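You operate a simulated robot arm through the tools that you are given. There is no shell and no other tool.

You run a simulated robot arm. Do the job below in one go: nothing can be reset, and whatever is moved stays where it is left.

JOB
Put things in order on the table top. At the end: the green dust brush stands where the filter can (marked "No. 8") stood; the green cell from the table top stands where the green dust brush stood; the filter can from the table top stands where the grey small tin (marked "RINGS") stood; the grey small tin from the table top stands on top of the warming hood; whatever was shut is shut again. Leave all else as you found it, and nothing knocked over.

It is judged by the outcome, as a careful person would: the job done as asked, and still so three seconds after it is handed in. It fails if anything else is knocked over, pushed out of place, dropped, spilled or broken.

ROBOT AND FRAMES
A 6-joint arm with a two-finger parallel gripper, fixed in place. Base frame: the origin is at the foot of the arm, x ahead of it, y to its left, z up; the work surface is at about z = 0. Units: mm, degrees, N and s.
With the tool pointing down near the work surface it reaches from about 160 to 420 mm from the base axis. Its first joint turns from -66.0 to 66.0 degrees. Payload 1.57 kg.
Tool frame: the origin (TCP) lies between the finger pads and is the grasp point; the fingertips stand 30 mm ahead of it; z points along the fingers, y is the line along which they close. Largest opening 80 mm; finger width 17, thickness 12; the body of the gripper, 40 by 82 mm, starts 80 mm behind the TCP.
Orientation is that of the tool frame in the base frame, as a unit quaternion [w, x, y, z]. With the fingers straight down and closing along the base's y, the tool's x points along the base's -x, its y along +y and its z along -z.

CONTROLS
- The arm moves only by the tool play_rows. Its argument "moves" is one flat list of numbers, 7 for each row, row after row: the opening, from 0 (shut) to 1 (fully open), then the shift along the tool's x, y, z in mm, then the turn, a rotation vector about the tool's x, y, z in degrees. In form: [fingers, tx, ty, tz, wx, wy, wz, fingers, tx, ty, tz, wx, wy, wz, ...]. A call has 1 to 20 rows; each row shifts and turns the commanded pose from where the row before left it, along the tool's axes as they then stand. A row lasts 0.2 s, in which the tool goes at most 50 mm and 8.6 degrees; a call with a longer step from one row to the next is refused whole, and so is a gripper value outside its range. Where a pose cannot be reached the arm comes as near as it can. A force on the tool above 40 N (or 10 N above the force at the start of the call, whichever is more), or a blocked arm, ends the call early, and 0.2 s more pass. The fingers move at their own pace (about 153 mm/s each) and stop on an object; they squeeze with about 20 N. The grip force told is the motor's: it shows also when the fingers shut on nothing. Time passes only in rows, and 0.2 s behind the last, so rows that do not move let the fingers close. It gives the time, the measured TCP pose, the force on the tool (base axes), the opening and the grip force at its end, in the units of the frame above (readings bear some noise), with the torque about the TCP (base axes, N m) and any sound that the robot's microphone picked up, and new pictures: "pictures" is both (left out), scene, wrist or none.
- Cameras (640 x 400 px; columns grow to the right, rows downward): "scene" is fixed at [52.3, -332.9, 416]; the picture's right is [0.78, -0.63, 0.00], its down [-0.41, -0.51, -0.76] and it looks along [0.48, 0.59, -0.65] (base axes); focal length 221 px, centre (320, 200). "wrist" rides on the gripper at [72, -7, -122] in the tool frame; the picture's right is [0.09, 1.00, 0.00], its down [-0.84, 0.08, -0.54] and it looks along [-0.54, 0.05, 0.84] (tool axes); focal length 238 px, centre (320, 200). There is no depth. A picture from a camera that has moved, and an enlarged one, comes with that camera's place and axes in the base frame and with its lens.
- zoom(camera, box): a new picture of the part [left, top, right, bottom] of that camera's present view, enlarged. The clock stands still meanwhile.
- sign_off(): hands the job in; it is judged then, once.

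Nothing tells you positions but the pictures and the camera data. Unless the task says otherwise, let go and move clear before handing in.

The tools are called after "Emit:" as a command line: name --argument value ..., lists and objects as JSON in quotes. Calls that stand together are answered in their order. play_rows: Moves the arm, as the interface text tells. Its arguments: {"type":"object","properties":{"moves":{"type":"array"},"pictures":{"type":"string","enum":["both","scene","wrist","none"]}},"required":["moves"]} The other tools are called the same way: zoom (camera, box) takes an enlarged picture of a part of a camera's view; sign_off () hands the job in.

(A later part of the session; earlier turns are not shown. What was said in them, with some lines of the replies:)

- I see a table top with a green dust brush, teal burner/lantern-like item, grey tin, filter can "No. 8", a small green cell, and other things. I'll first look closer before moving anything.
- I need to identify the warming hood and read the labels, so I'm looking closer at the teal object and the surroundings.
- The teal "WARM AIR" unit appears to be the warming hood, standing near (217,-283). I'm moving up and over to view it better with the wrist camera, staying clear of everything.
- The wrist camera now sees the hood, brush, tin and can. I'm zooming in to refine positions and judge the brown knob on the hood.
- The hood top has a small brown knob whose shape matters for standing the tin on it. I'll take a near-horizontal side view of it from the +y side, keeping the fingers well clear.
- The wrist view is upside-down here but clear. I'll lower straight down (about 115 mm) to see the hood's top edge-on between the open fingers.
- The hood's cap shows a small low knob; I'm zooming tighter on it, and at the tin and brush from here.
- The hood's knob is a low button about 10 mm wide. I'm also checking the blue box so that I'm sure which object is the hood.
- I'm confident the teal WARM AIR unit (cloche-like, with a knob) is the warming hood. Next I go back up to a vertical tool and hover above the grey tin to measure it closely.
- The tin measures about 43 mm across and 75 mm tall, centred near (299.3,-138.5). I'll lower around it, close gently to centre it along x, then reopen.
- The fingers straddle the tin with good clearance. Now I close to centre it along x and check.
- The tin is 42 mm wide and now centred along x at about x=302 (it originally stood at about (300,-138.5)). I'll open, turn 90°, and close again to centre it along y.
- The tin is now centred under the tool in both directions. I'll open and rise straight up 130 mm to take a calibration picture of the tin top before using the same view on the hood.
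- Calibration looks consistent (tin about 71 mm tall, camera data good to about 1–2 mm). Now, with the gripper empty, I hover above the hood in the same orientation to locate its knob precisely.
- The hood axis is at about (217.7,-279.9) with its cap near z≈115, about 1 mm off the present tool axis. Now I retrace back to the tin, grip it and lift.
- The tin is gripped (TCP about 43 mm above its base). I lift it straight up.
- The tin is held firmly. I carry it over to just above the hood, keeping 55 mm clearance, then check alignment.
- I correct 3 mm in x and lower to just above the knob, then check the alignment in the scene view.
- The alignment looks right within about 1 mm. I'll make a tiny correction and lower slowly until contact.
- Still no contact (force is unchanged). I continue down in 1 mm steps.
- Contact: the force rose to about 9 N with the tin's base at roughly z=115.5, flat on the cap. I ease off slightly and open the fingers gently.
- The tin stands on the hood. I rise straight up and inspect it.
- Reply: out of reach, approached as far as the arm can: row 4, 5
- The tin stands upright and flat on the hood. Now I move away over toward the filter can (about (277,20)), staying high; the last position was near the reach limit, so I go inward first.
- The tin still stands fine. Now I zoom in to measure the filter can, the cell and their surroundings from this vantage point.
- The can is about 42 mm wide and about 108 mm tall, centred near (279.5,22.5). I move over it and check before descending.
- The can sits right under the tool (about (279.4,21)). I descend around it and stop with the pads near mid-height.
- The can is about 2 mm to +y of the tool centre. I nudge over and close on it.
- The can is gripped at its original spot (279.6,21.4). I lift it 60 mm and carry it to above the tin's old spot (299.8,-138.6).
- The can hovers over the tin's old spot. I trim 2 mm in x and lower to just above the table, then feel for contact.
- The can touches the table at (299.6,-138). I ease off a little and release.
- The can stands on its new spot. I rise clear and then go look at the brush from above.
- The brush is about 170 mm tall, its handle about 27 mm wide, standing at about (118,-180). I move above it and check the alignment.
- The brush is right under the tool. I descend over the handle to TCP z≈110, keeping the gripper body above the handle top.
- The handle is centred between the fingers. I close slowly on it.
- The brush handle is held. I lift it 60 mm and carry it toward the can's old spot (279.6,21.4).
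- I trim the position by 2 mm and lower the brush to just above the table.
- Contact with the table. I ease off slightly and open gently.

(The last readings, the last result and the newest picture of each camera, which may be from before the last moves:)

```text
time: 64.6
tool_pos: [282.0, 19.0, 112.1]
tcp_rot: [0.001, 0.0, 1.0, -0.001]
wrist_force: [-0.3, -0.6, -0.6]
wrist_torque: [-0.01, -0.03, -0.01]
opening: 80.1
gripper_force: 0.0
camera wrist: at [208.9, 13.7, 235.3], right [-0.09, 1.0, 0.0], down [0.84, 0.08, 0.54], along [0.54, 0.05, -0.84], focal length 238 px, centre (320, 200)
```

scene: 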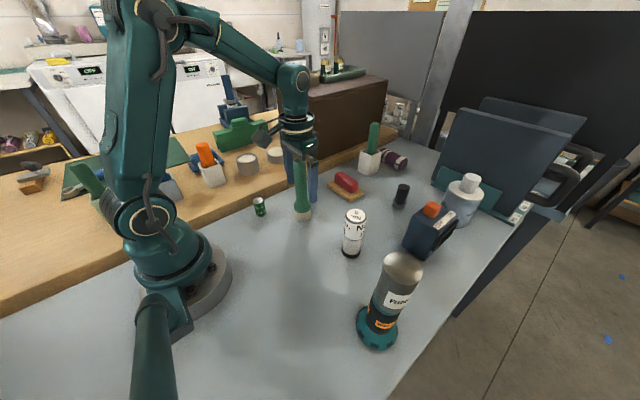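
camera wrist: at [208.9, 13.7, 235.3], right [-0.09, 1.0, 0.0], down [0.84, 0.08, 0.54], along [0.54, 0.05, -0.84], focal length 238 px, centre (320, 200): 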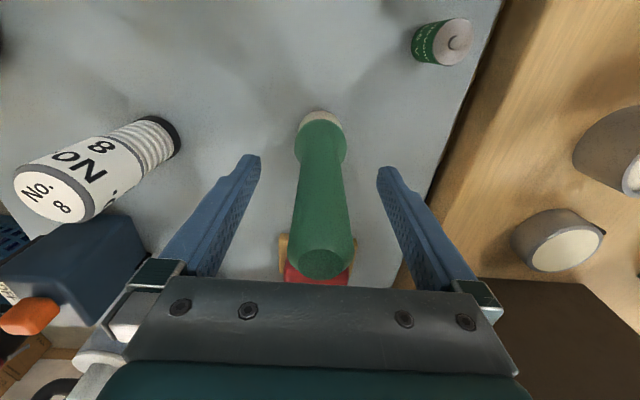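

The brush stands steady at the can's old spot. I rise clear and go over to the green cell; since the wooden bench edge is close on its +y side, I'll turn the tool to close along x with the camera on the table side.

Emit:
play_rows --moves '[1, 0, 0, -20, 0, 0, 0, 1, 0, 0, -35, 0, 0, 0, 1, 0, 0, -35, 0, 0, 0, 1, 0, 0, -35, 0, 0, 0, 1, 28, 26, 0, 0, 0, 0, 1, 28, 26, 0, 0, 0, 0, 1, 28, 26, 0, 0, 0, 0, 1, 0, 0, 0, 0, 0, -8.2, 1, 0, 0, 0, 0, 0, -8.2, 1, 0, 0, 0, 0, 0, -8.2, 1, 0, 0, 0, 0, 0, -8.2, 1, 0, 0, 0, 0, 0, -8.2, 1, 0, 0, 0, 0, 0, -8.2, 1, 0, 0, 0, 0, 0, -8.2, 1, 0, 0, 0, 0, 0, -8.2, 1, 0, 0, 0, 0, 0, -8.2, 1, 0, 0, 0, 0, 0, -8.2, 1, 0, 0, 0, 0, 0, -8, 1, 0, 0, 0, 0, 0, 0]' --pictures "both"

Emit:
zoom --camera "wrist" --box '[240, 50, 400, 210]'

Emit:
zoom --camera "scene" --box '[240, 140, 380, 230]'

```text
time: 68.6
tool_pos: [197.0, 98.3, 237.6]
tcp_rot: [0.001, 0.708, -0.707, 0.002]
wrist_force: [0.4, -0.2, 1.0]
wrist_torque: [0.0, -0.03, 0.04]
opening: 79.9
gripper_force: 0.1
camera wrist: at [203.3, 27.7, 360.6], right [-1.0, -0.09, 0.0], down [-0.08, 0.84, 0.54], along [-0.05, 0.54, -0.84], focal length 238 px, centre (320, 200)
```

scene: 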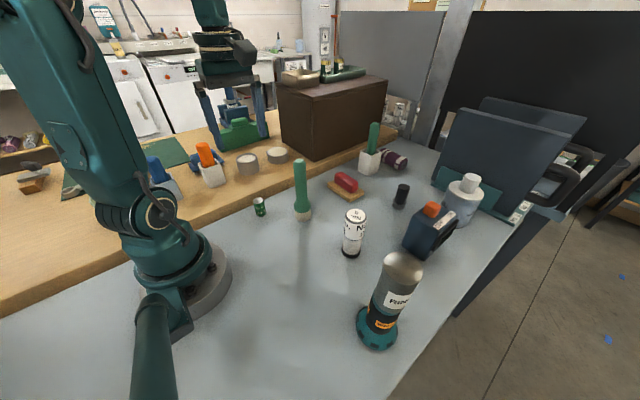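
wrist: 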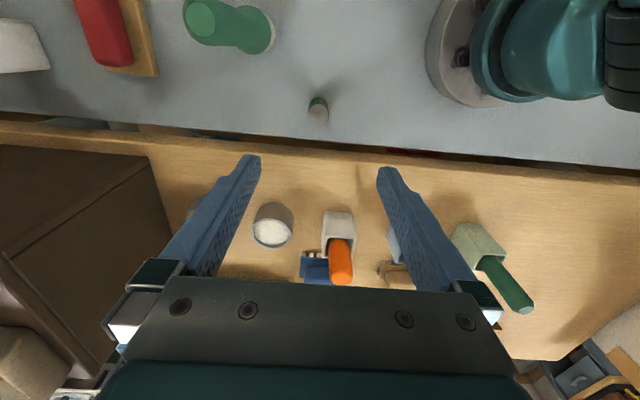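

```text
2.50 times, centred on (320, 130) of wrist
camera zoom: at [203.3, 27.7, 360.6], right [-1.0, -0.09, 0.0], down [-0.08, 0.84, 0.54], along [-0.05, 0.54, -0.84], focal length 596 px, centre (320, 375)
```

zoom: 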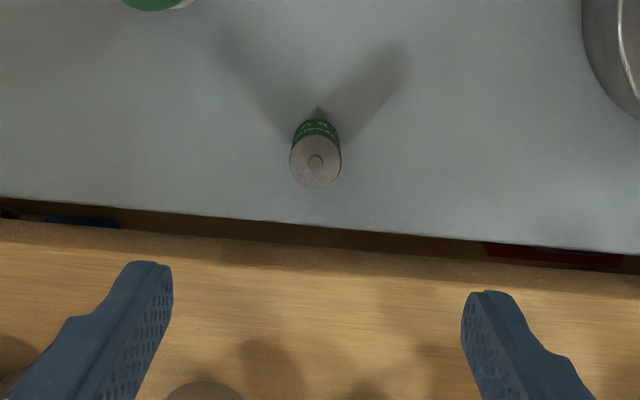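

```text
4.44 times, centred on (310, 185) of scene
camera zoom: at [52.3, -332.9, 416.0], right [0.78, -0.63, 0.0], down [-0.41, -0.51, -0.76], along [0.48, 0.59, -0.65], focal length 984 px, centre (364, 267)
```

zoom: 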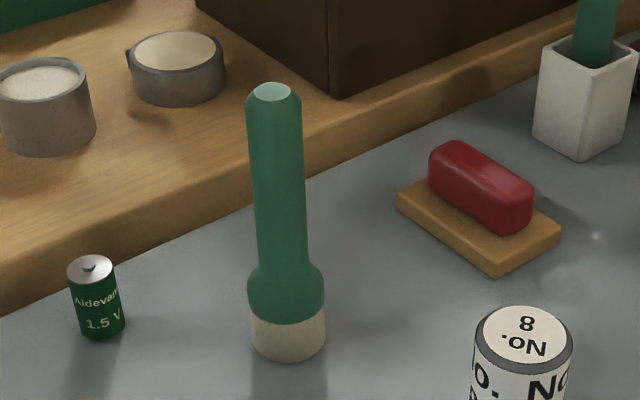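

The cell is about 26 mm wide and about 54 mm tall, standing near (198.5,98.3); the table edge is at y≈146. I align and descend partway to check.

Emit:
play_rows --moves '[1, 1.4, -2.2, 35, 0, 0, 0, 1, 0, 0, 40, 0, 0, 0, 1, 0, 0, 35, 0, 0, 0, 1, 0, 0, 25, 0, 0, 0, 1, 0, 0, 0, 0, 0, 0, 1, 0, 0, 0, 0, 0, 0]' --pictures "both"

Emit:
zoom --camera "wrist" --box '[240, 90, 400, 250]'

```text
time: 70.0
tool_pos: [199.7, 98.9, 101.8]
tcp_rot: [0.0, -0.707, 0.708, 0.0]
wrist_force: [0.4, -0.5, -0.2]
wrist_torque: [0.0, 0.02, 0.02]
opening: 80.1
gripper_force: 0.1
camera wrist: at [205.7, 27.1, 225.2], right [-1.0, -0.09, 0.0], down [-0.08, 0.84, 0.54], along [-0.05, 0.54, -0.84], focal length 238 px, centre (320, 200)
```

scene: 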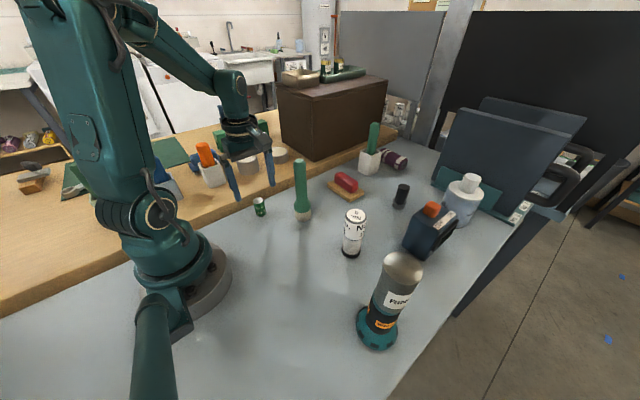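
wrist: 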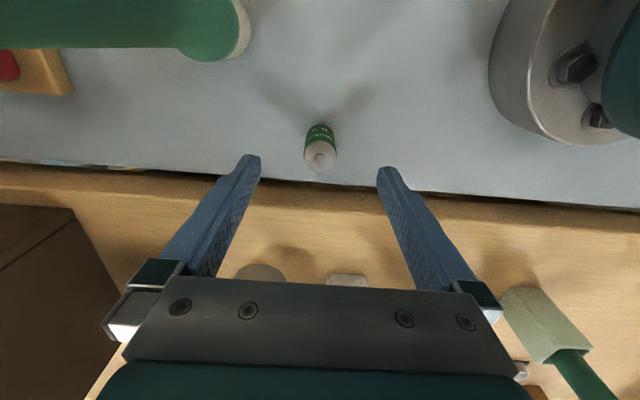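

```text
2.50 times, centred on (320, 170) of wrist
camera zoom: at [205.7, 27.1, 225.2], right [-1.0, -0.09, 0.0], down [-0.08, 0.84, 0.54], along [-0.05, 0.54, -0.84], focal length 596 px, centre (320, 275)
```

zoom: 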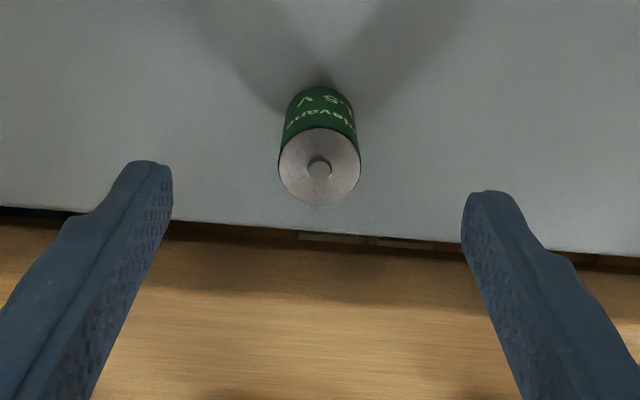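

The cell is at about (199.3,100.7). I trim and descend around it, then close gently.

Emit:
play_rows --moves '[1, -1.6, -0.5, 25, 0, 0, 0, 1, 0, 0, 22, 0, 0, 0, 1, 0, 0, 12, 0, 0, 0, 1, 0, 0, 5, 0, 0, 0, 1, 0, 0, 0, 0, 0, 0, 1, 0, 0, 0, 0, 0, 0]' --pictures "both"

```text
time: 71.4
tool_pos: [201.1, 97.0, 37.9]
tcp_rot: [0.0, -0.706, 0.708, -0.002]
wrist_force: [0.5, 0.2, 0.6]
wrist_torque: [-0.03, -0.01, 0.0]
opening: 79.8
gripper_force: 0.0
camera wrist: at [206.4, 26.6, 161.3], right [-1.0, -0.09, 0.0], down [-0.08, 0.84, 0.54], along [-0.05, 0.54, -0.84], focal length 238 px, centre (320, 200)
```

scene: 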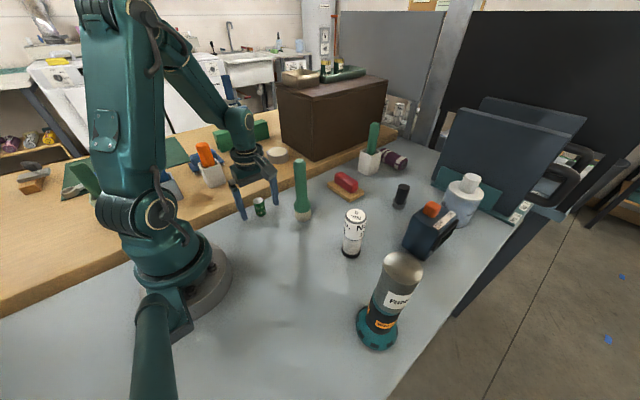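
wrist: 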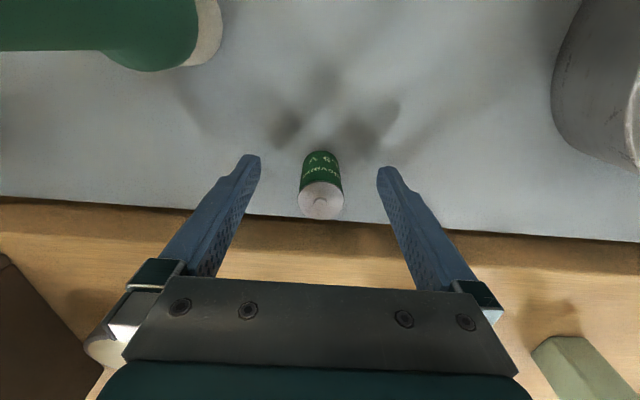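

Emit:
play_rows --moves '[1, -1.5, 0, 1, 0, 0, 0, 0.6, 0, 0, 0, 0, 0, 0, 0.4, 0, 0, 0, 0, 0, 0, 0.2, 0, 0, 0, 0, 0, 0, 0.15, 0, 0, 0, 0, 0, 0]' --pictures "wrist"

```text
time: 72.6
tool_pos: [201.5, 100.8, 37.2]
tcp_rot: [0.0, -0.707, 0.708, -0.001]
wrist_force: [-0.2, 0.4, -0.1]
wrist_torque: [0.02, -0.01, 0.02]
opening: 24.8
gripper_force: 19.5
camera wrist: at [206.6, 28.9, 160.4], right [-1.0, -0.09, 0.0], down [-0.08, 0.84, 0.54], along [-0.05, 0.54, -0.84], focal length 238 px, centre (320, 200)
```

wrist: 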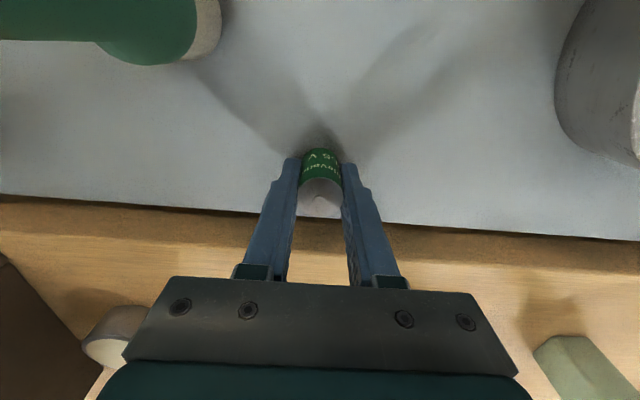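

The cell is gripped. I lift it well up and turn the tool back to its standard orientation before carrying it.

Emit:
play_rows --moves '[0.15, 0, 0, -4, 0, 0, 0, 0.15, 0, 0, -16, 0, 0, 0, 0.15, 0, 0, -25, 0, 0, 0, 0.15, 0, 0, -30, 0, 0, 0, 0.15, 0, 0, -27, 0, 0, 0, 0.15, 0, 0, -10, 0, 0, 0, 0.15, 0, 0, 0, 0, 0, 8.2, 0.15, 0, 0, 0, 0, 0, 8.2, 0.15, 0, 0, 0, 0, 0, 8.2, 0.15, 0, 0, 0, 0, 0, 8.2, 0.15, 0, 0, 0, 0, 0, 8.2, 0.15, 0, 0, 0, 0, 0, 8.2, 0.15, 0, 0, 0, 0, 0, 8.2, 0.15, 0, 0, 0, 0, 0, 8.2, 0.15, 0, 0, 0, 0, 0, 8.2, 0.15, 0, 0, 0, 0, 0, 8.2, 0.15, 0, 0, 0, 0, 0, 8, 0.15, 0, 0, 0, 0, 0, 0]' --pictures "both"

```text
time: 76.4
tool_pos: [199.9, 100.5, 148.4]
tcp_rot: [0.001, 0.002, 1.0, -0.001]
wrist_force: [0.3, -0.3, -1.1]
wrist_torque: [0.0, 0.0, 0.0]
opening: 24.8
gripper_force: 20.1
camera wrist: at [127.7, 95.4, 272.0], right [-0.09, 1.0, 0.0], down [0.84, 0.08, 0.54], along [0.54, 0.05, -0.84], focal length 238 px, centre (320, 200)
```

scene: 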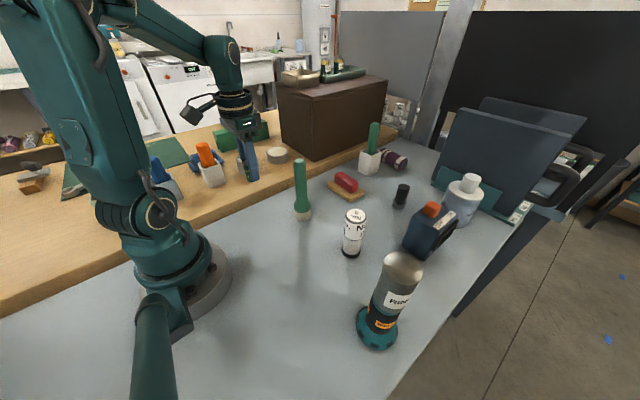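
wrist: 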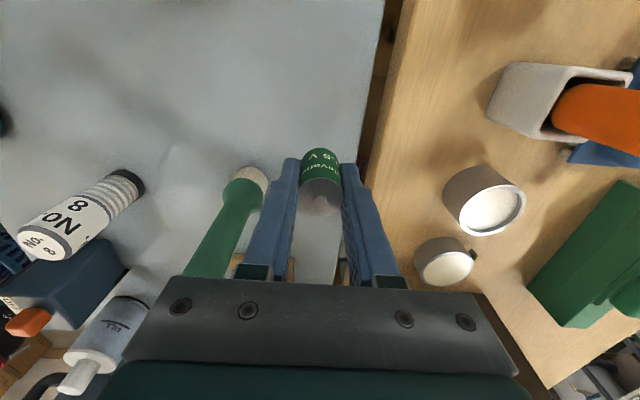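

Now I carry the cell around toward the brush's old spot (118.5,-179.5), staying clear of the brush and can.

Emit:
play_rows --moves '[0.15, -1, -15, 0, 0, 0, 0, 0.15, -1, -28, 0, 0, 0, 0, 0.15, -1, -28, 0, 0, 0, 0, 0.15, -1, -28, 0, 0, 0, 0, 0.15, -1, -28, 0, 0, 0, 0, 0.15, 4, -19, 0, 0, 0, 0, 0.15, 14.4, -23.2, 0, 0, 0, 0, 0.15, 14.4, -23.2, 0, 0, 0, 0, 0.15, 14.4, -23.2, 0, 0, 0, 0, 0.15, 14.4, -23.2, 0, 0, 0, 0, 0.15, 14.4, -23.2, 0, 0, 0, 0, 0.15, 9, -14, 0, 0, 0, 0, 0.15, 2, -4, 0, 0, 0, 0, 0.15, 0, 0, 0, 0, 0, 0, 0.15, 0, 0, 0, 0, 0, 0]' --pictures "both"

```text
time: 79.6
tool_pos: [117.9, -180.6, 150.1]
tcp_rot: [0.001, 0.001, 1.0, -0.001]
wrist_force: [0.6, 0.7, -0.7]
wrist_torque: [0.02, 0.02, -0.02]
opening: 24.6
gripper_force: 19.9
camera wrist: at [45.6, -186.0, 273.8], right [-0.09, 1.0, 0.0], down [0.84, 0.08, 0.54], along [0.54, 0.05, -0.84], focal length 238 px, centre (320, 200)
```

scene: 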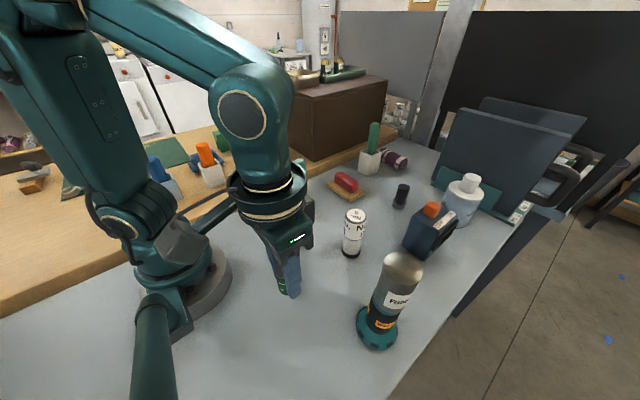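
wrist: 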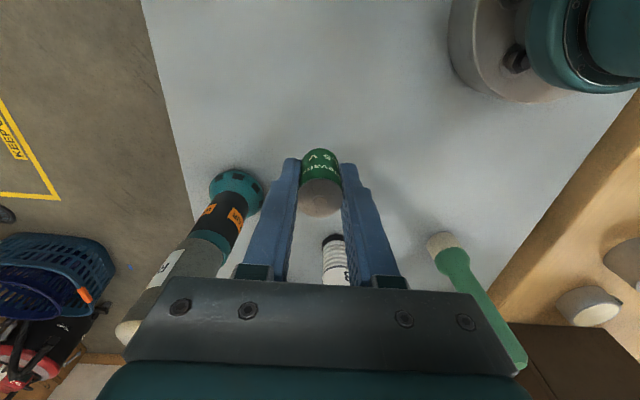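

I'm over the brush's old spot. I lower the cell to just above the table, watching for any obstruction.

Emit:
play_rows --moves '[0.15, -0.9, -0.3, 20, 0, 0, 0, 0.15, 0, 0, 28, 0, 0, 0, 0.15, 0, 0, 25, 0, 0, 0, 0.15, 0, 0, 18, 0, 0, 0, 0.15, 0, 0, 10, 0, 0, 0, 0.15, 0, 0, 5, 0, 0, 0, 0.15, 0, 0, 0, 0, 0, 0, 0.15, 0, 0, 0, 0, 0, 0]' --pictures "both"

```text
time: 81.4
tool_pos: [120.7, -180.8, 44.9]
tcp_rot: [0.001, 0.0, 1.0, -0.001]
wrist_force: [0.2, 0.3, -2.1]
wrist_torque: [-0.01, 0.03, 0.01]
opening: 24.7
gripper_force: 20.1
camera wrist: at [47.6, -186.7, 168.2], right [-0.09, 1.0, 0.0], down [0.84, 0.08, 0.54], along [0.54, 0.05, -0.84], focal length 238 px, centre (320, 200)
```

scene: 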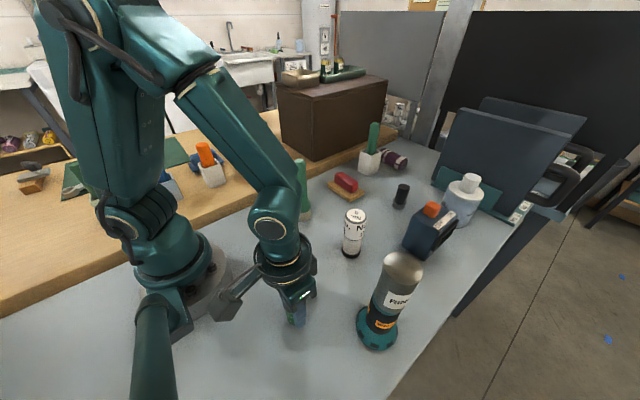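
wrist: 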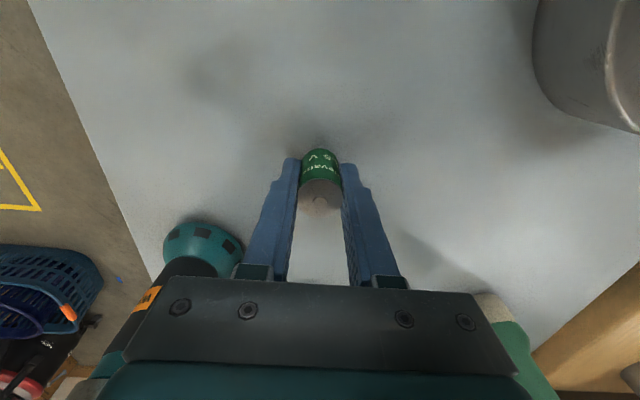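

Emit:
play_rows --moves '[0.15, 0.8, 0.2, 3, 0, 0, 0, 0.15, 0, 0, 2, 0, 0, 0, 0.15, 0, 0, 0, 0, 0, 0, 0.15, 0, 0, 0.8, 0, 0, 0, 0.15, 0, 0, 0, 0, 0, 0]' --pictures "none"

```text
time: 82.6
tool_pos: [117.9, -179.3, 39.3]
tcp_rot: [0.001, 0.001, 1.0, 0.0]
wrist_force: [-0.2, -0.2, 0.0]
wrist_torque: [-0.03, 0.03, 0.01]
opening: 24.8
gripper_force: 20.0
```

Emit:
play_rows --moves '[0.15, 0, 0, 0.6, 0, 0, 0, 0.15, 0, 0, 0, 0, 0, 0, 0.15, 0, 0, 0.5, 0, 0, 0, 0.15, 0, 0, 0, 0, 0, 0]' --pictures "wrist"

```text
time: 83.6
tool_pos: [117.9, -179.1, 36.5]
tcp_rot: [0.002, 0.001, 1.0, 0.0]
wrist_force: [-2.6, -0.7, 15.5]
wrist_torque: [0.02, 0.08, 0.05]
opening: 24.8
gripper_force: 20.3
camera wrist: at [46.2, -185.6, 159.9], right [-0.09, 1.0, 0.0], down [0.84, 0.08, 0.54], along [0.54, 0.05, -0.84], focal length 238 px, centre (320, 200)
```

wrist: 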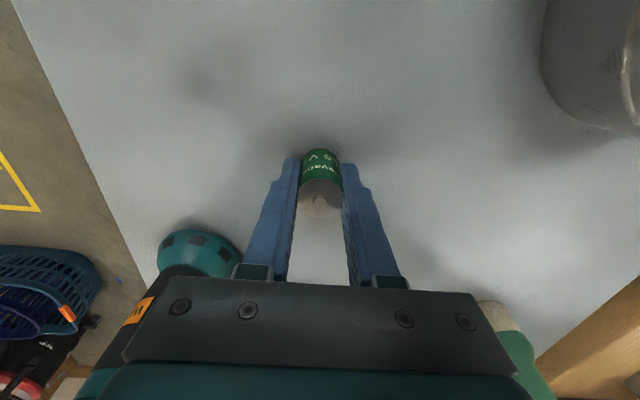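

The cell is on the table at (118.2,-178.6). I ease off, open, and then rise straight up.

Emit:
play_rows --moves '[0.15, 0, 0, -0.5, 0, 0, 0, 0.34, 0, 0, 0, 0, 0, 0, 0.42, 0, 0, 0, 0, 0, 0, 0.8, 0, 0, 0, 0, 0, 0, 1, 0, 0, 0, 0, 0, 0, 1, 0, 0, -10, 0, 0, 0, 1, 0, 0, -30, 0, 0, 0, 1, 0, 0, -35, 0, 0, 0, 1, 0, 0, -35, 0, 0, 0, 1, 0, 0, -35, 0, 0, 0, 1, 0, 0, -35, 0, 0, 0, 1, 0, 0, -30, 0, 0, 0, 1, 0, 0, 0, 0, 0, 0]' --pictures "both"

```text
time: 86.4
tool_pos: [116.1, -179.1, 244.8]
tcp_rot: [0.001, 0.002, 1.0, 0.0]
wrist_force: [0.0, -0.2, -0.3]
wrist_torque: [-0.01, 0.03, 0.01]
opening: 79.9
gripper_force: 0.1
camera wrist: at [43.0, -185.1, 367.8], right [-0.09, 1.0, 0.0], down [0.84, 0.08, 0.54], along [0.54, 0.05, -0.84], focal length 238 px, centre (320, 200)
```

scene: 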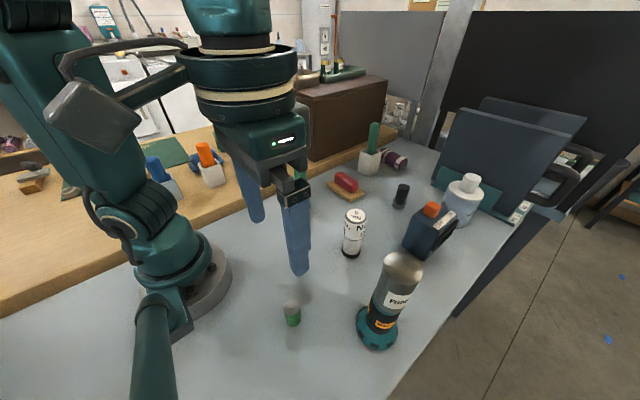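
wrist: 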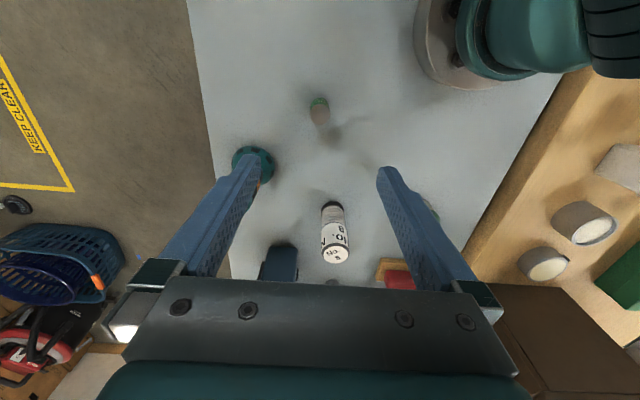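

The cell stands on the brush's old spot. I move the arm back to about its starting pose and inspect everything.

Emit:
play_rows --moves '[1, -25.5, 28, -8.5, 0, 0, 0, 1, -25.5, 28, -8.5, 0, 0, 0, 1, -25.5, 28, -8.5, 0, 0, 0, 1, -25.5, 28, -8.5, 0, 0, 0, 1, 0, 0, 0, 0, 0, 0]' --pictures "both"

Emit:
zoom --camera "scene" --box '[240, 150, 440, 360]'

Emit:
zoom --camera "scene" --box '[340, 240, 440, 355]'

Emit:
zoom --camera "wrist" --box '[60, 0, 480, 200]'

```text
time: 87.6
tool_pos: [220.0, -69.3, 279.3]
tcp_rot: [0.001, 0.001, 1.0, -0.001]
wrist_force: [0.3, 0.7, -0.7]
wrist_torque: [0.02, 0.03, -0.06]
opening: 79.7
gripper_force: 0.0
camera wrist: at [147.7, -73.9, 402.3], right [-0.09, 1.0, 0.0], down [0.84, 0.08, 0.54], along [0.54, 0.05, -0.84], focal length 238 px, centre (320, 200)
```

scene: 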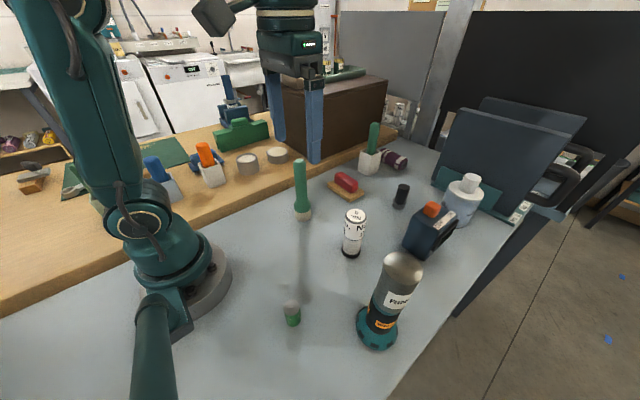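
wrist: 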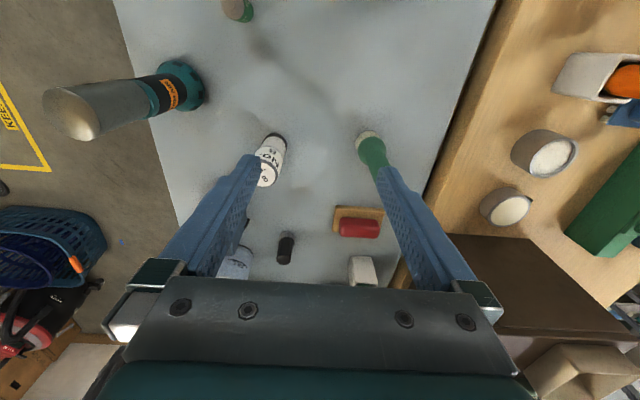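

```text
1.90 times, centred on (340, 255) of scene
camera zoom: at [52.3, -332.9, 416.0], right [0.78, -0.63, 0.0], down [-0.41, -0.51, -0.76], along [0.48, 0.59, -0.65], focal length 422 px, centre (282, 95)
```

zoom: 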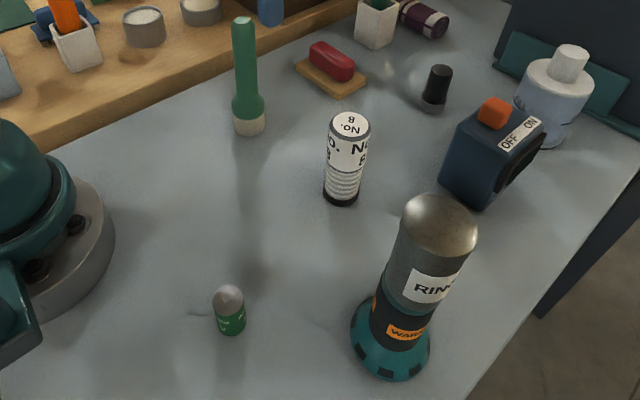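

```text
3.48 times, centred on (390, 298) of scene
camera zoom: at [52.3, -332.9, 416.0], right [0.78, -0.63, 0.0], down [-0.41, -0.51, -0.76], along [0.48, 0.59, -0.65], focal length 770 px, centre (76, -139)
```

zoom: 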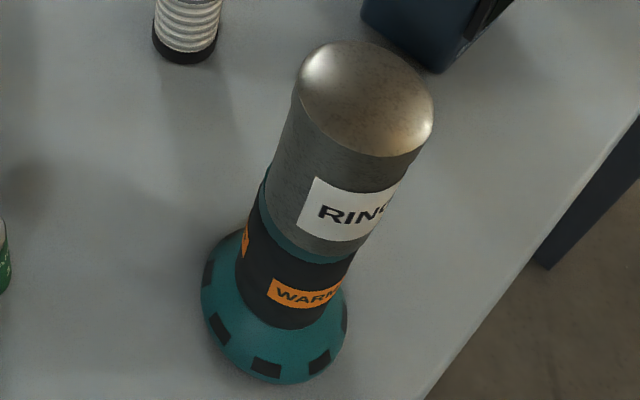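

```text
1.52 times, centred on (270, 100) of wrist
camera zoom: at [147.7, -73.9, 402.3], right [-0.09, 1.0, 0.0], down [0.84, 0.08, 0.54], along [0.54, 0.05, -0.84], focal length 363 px, centre (396, 352)
```

zoom: 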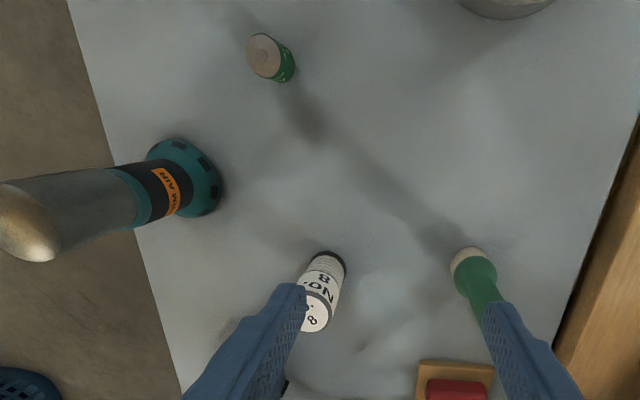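

All items are in place: the tin upright on the hood, the can on the tin's spot, the brush on the can's spot and the cell on the brush's spot. Nothing else has moved, nothing was opened, and the arm is clear, so I hand the job in.

Emit:
sign_off

```text
The job is handed in.
```

The four items are in the places you asked for, and I've handed the job in. The final pictures showed all four standing and nothing else moved.

- **Grey small tin ("RINGS"):** it stands upright on top of the warming hood. I took the hood to be the teal unit labelled "WARM AIR", the only object on the table that fits the name. Its top has a small brown knob, but the tin appeared to sit flat and stayed put for the rest of the job.
- **Filter can ("No. 8"):** it stands where the tin stood, to within about 1 mm by my measurements.
- **Green dust brush:** it stands where the can stood. My estimates put it within about 3 mm of the original spot.
- **Green cell:** it stands where the brush stood, to within about 1–2 mm.

Nothing had to be opened, so there was nothing to shut again. The gripper is empty and the arm is back near its starting position, clear of everything.
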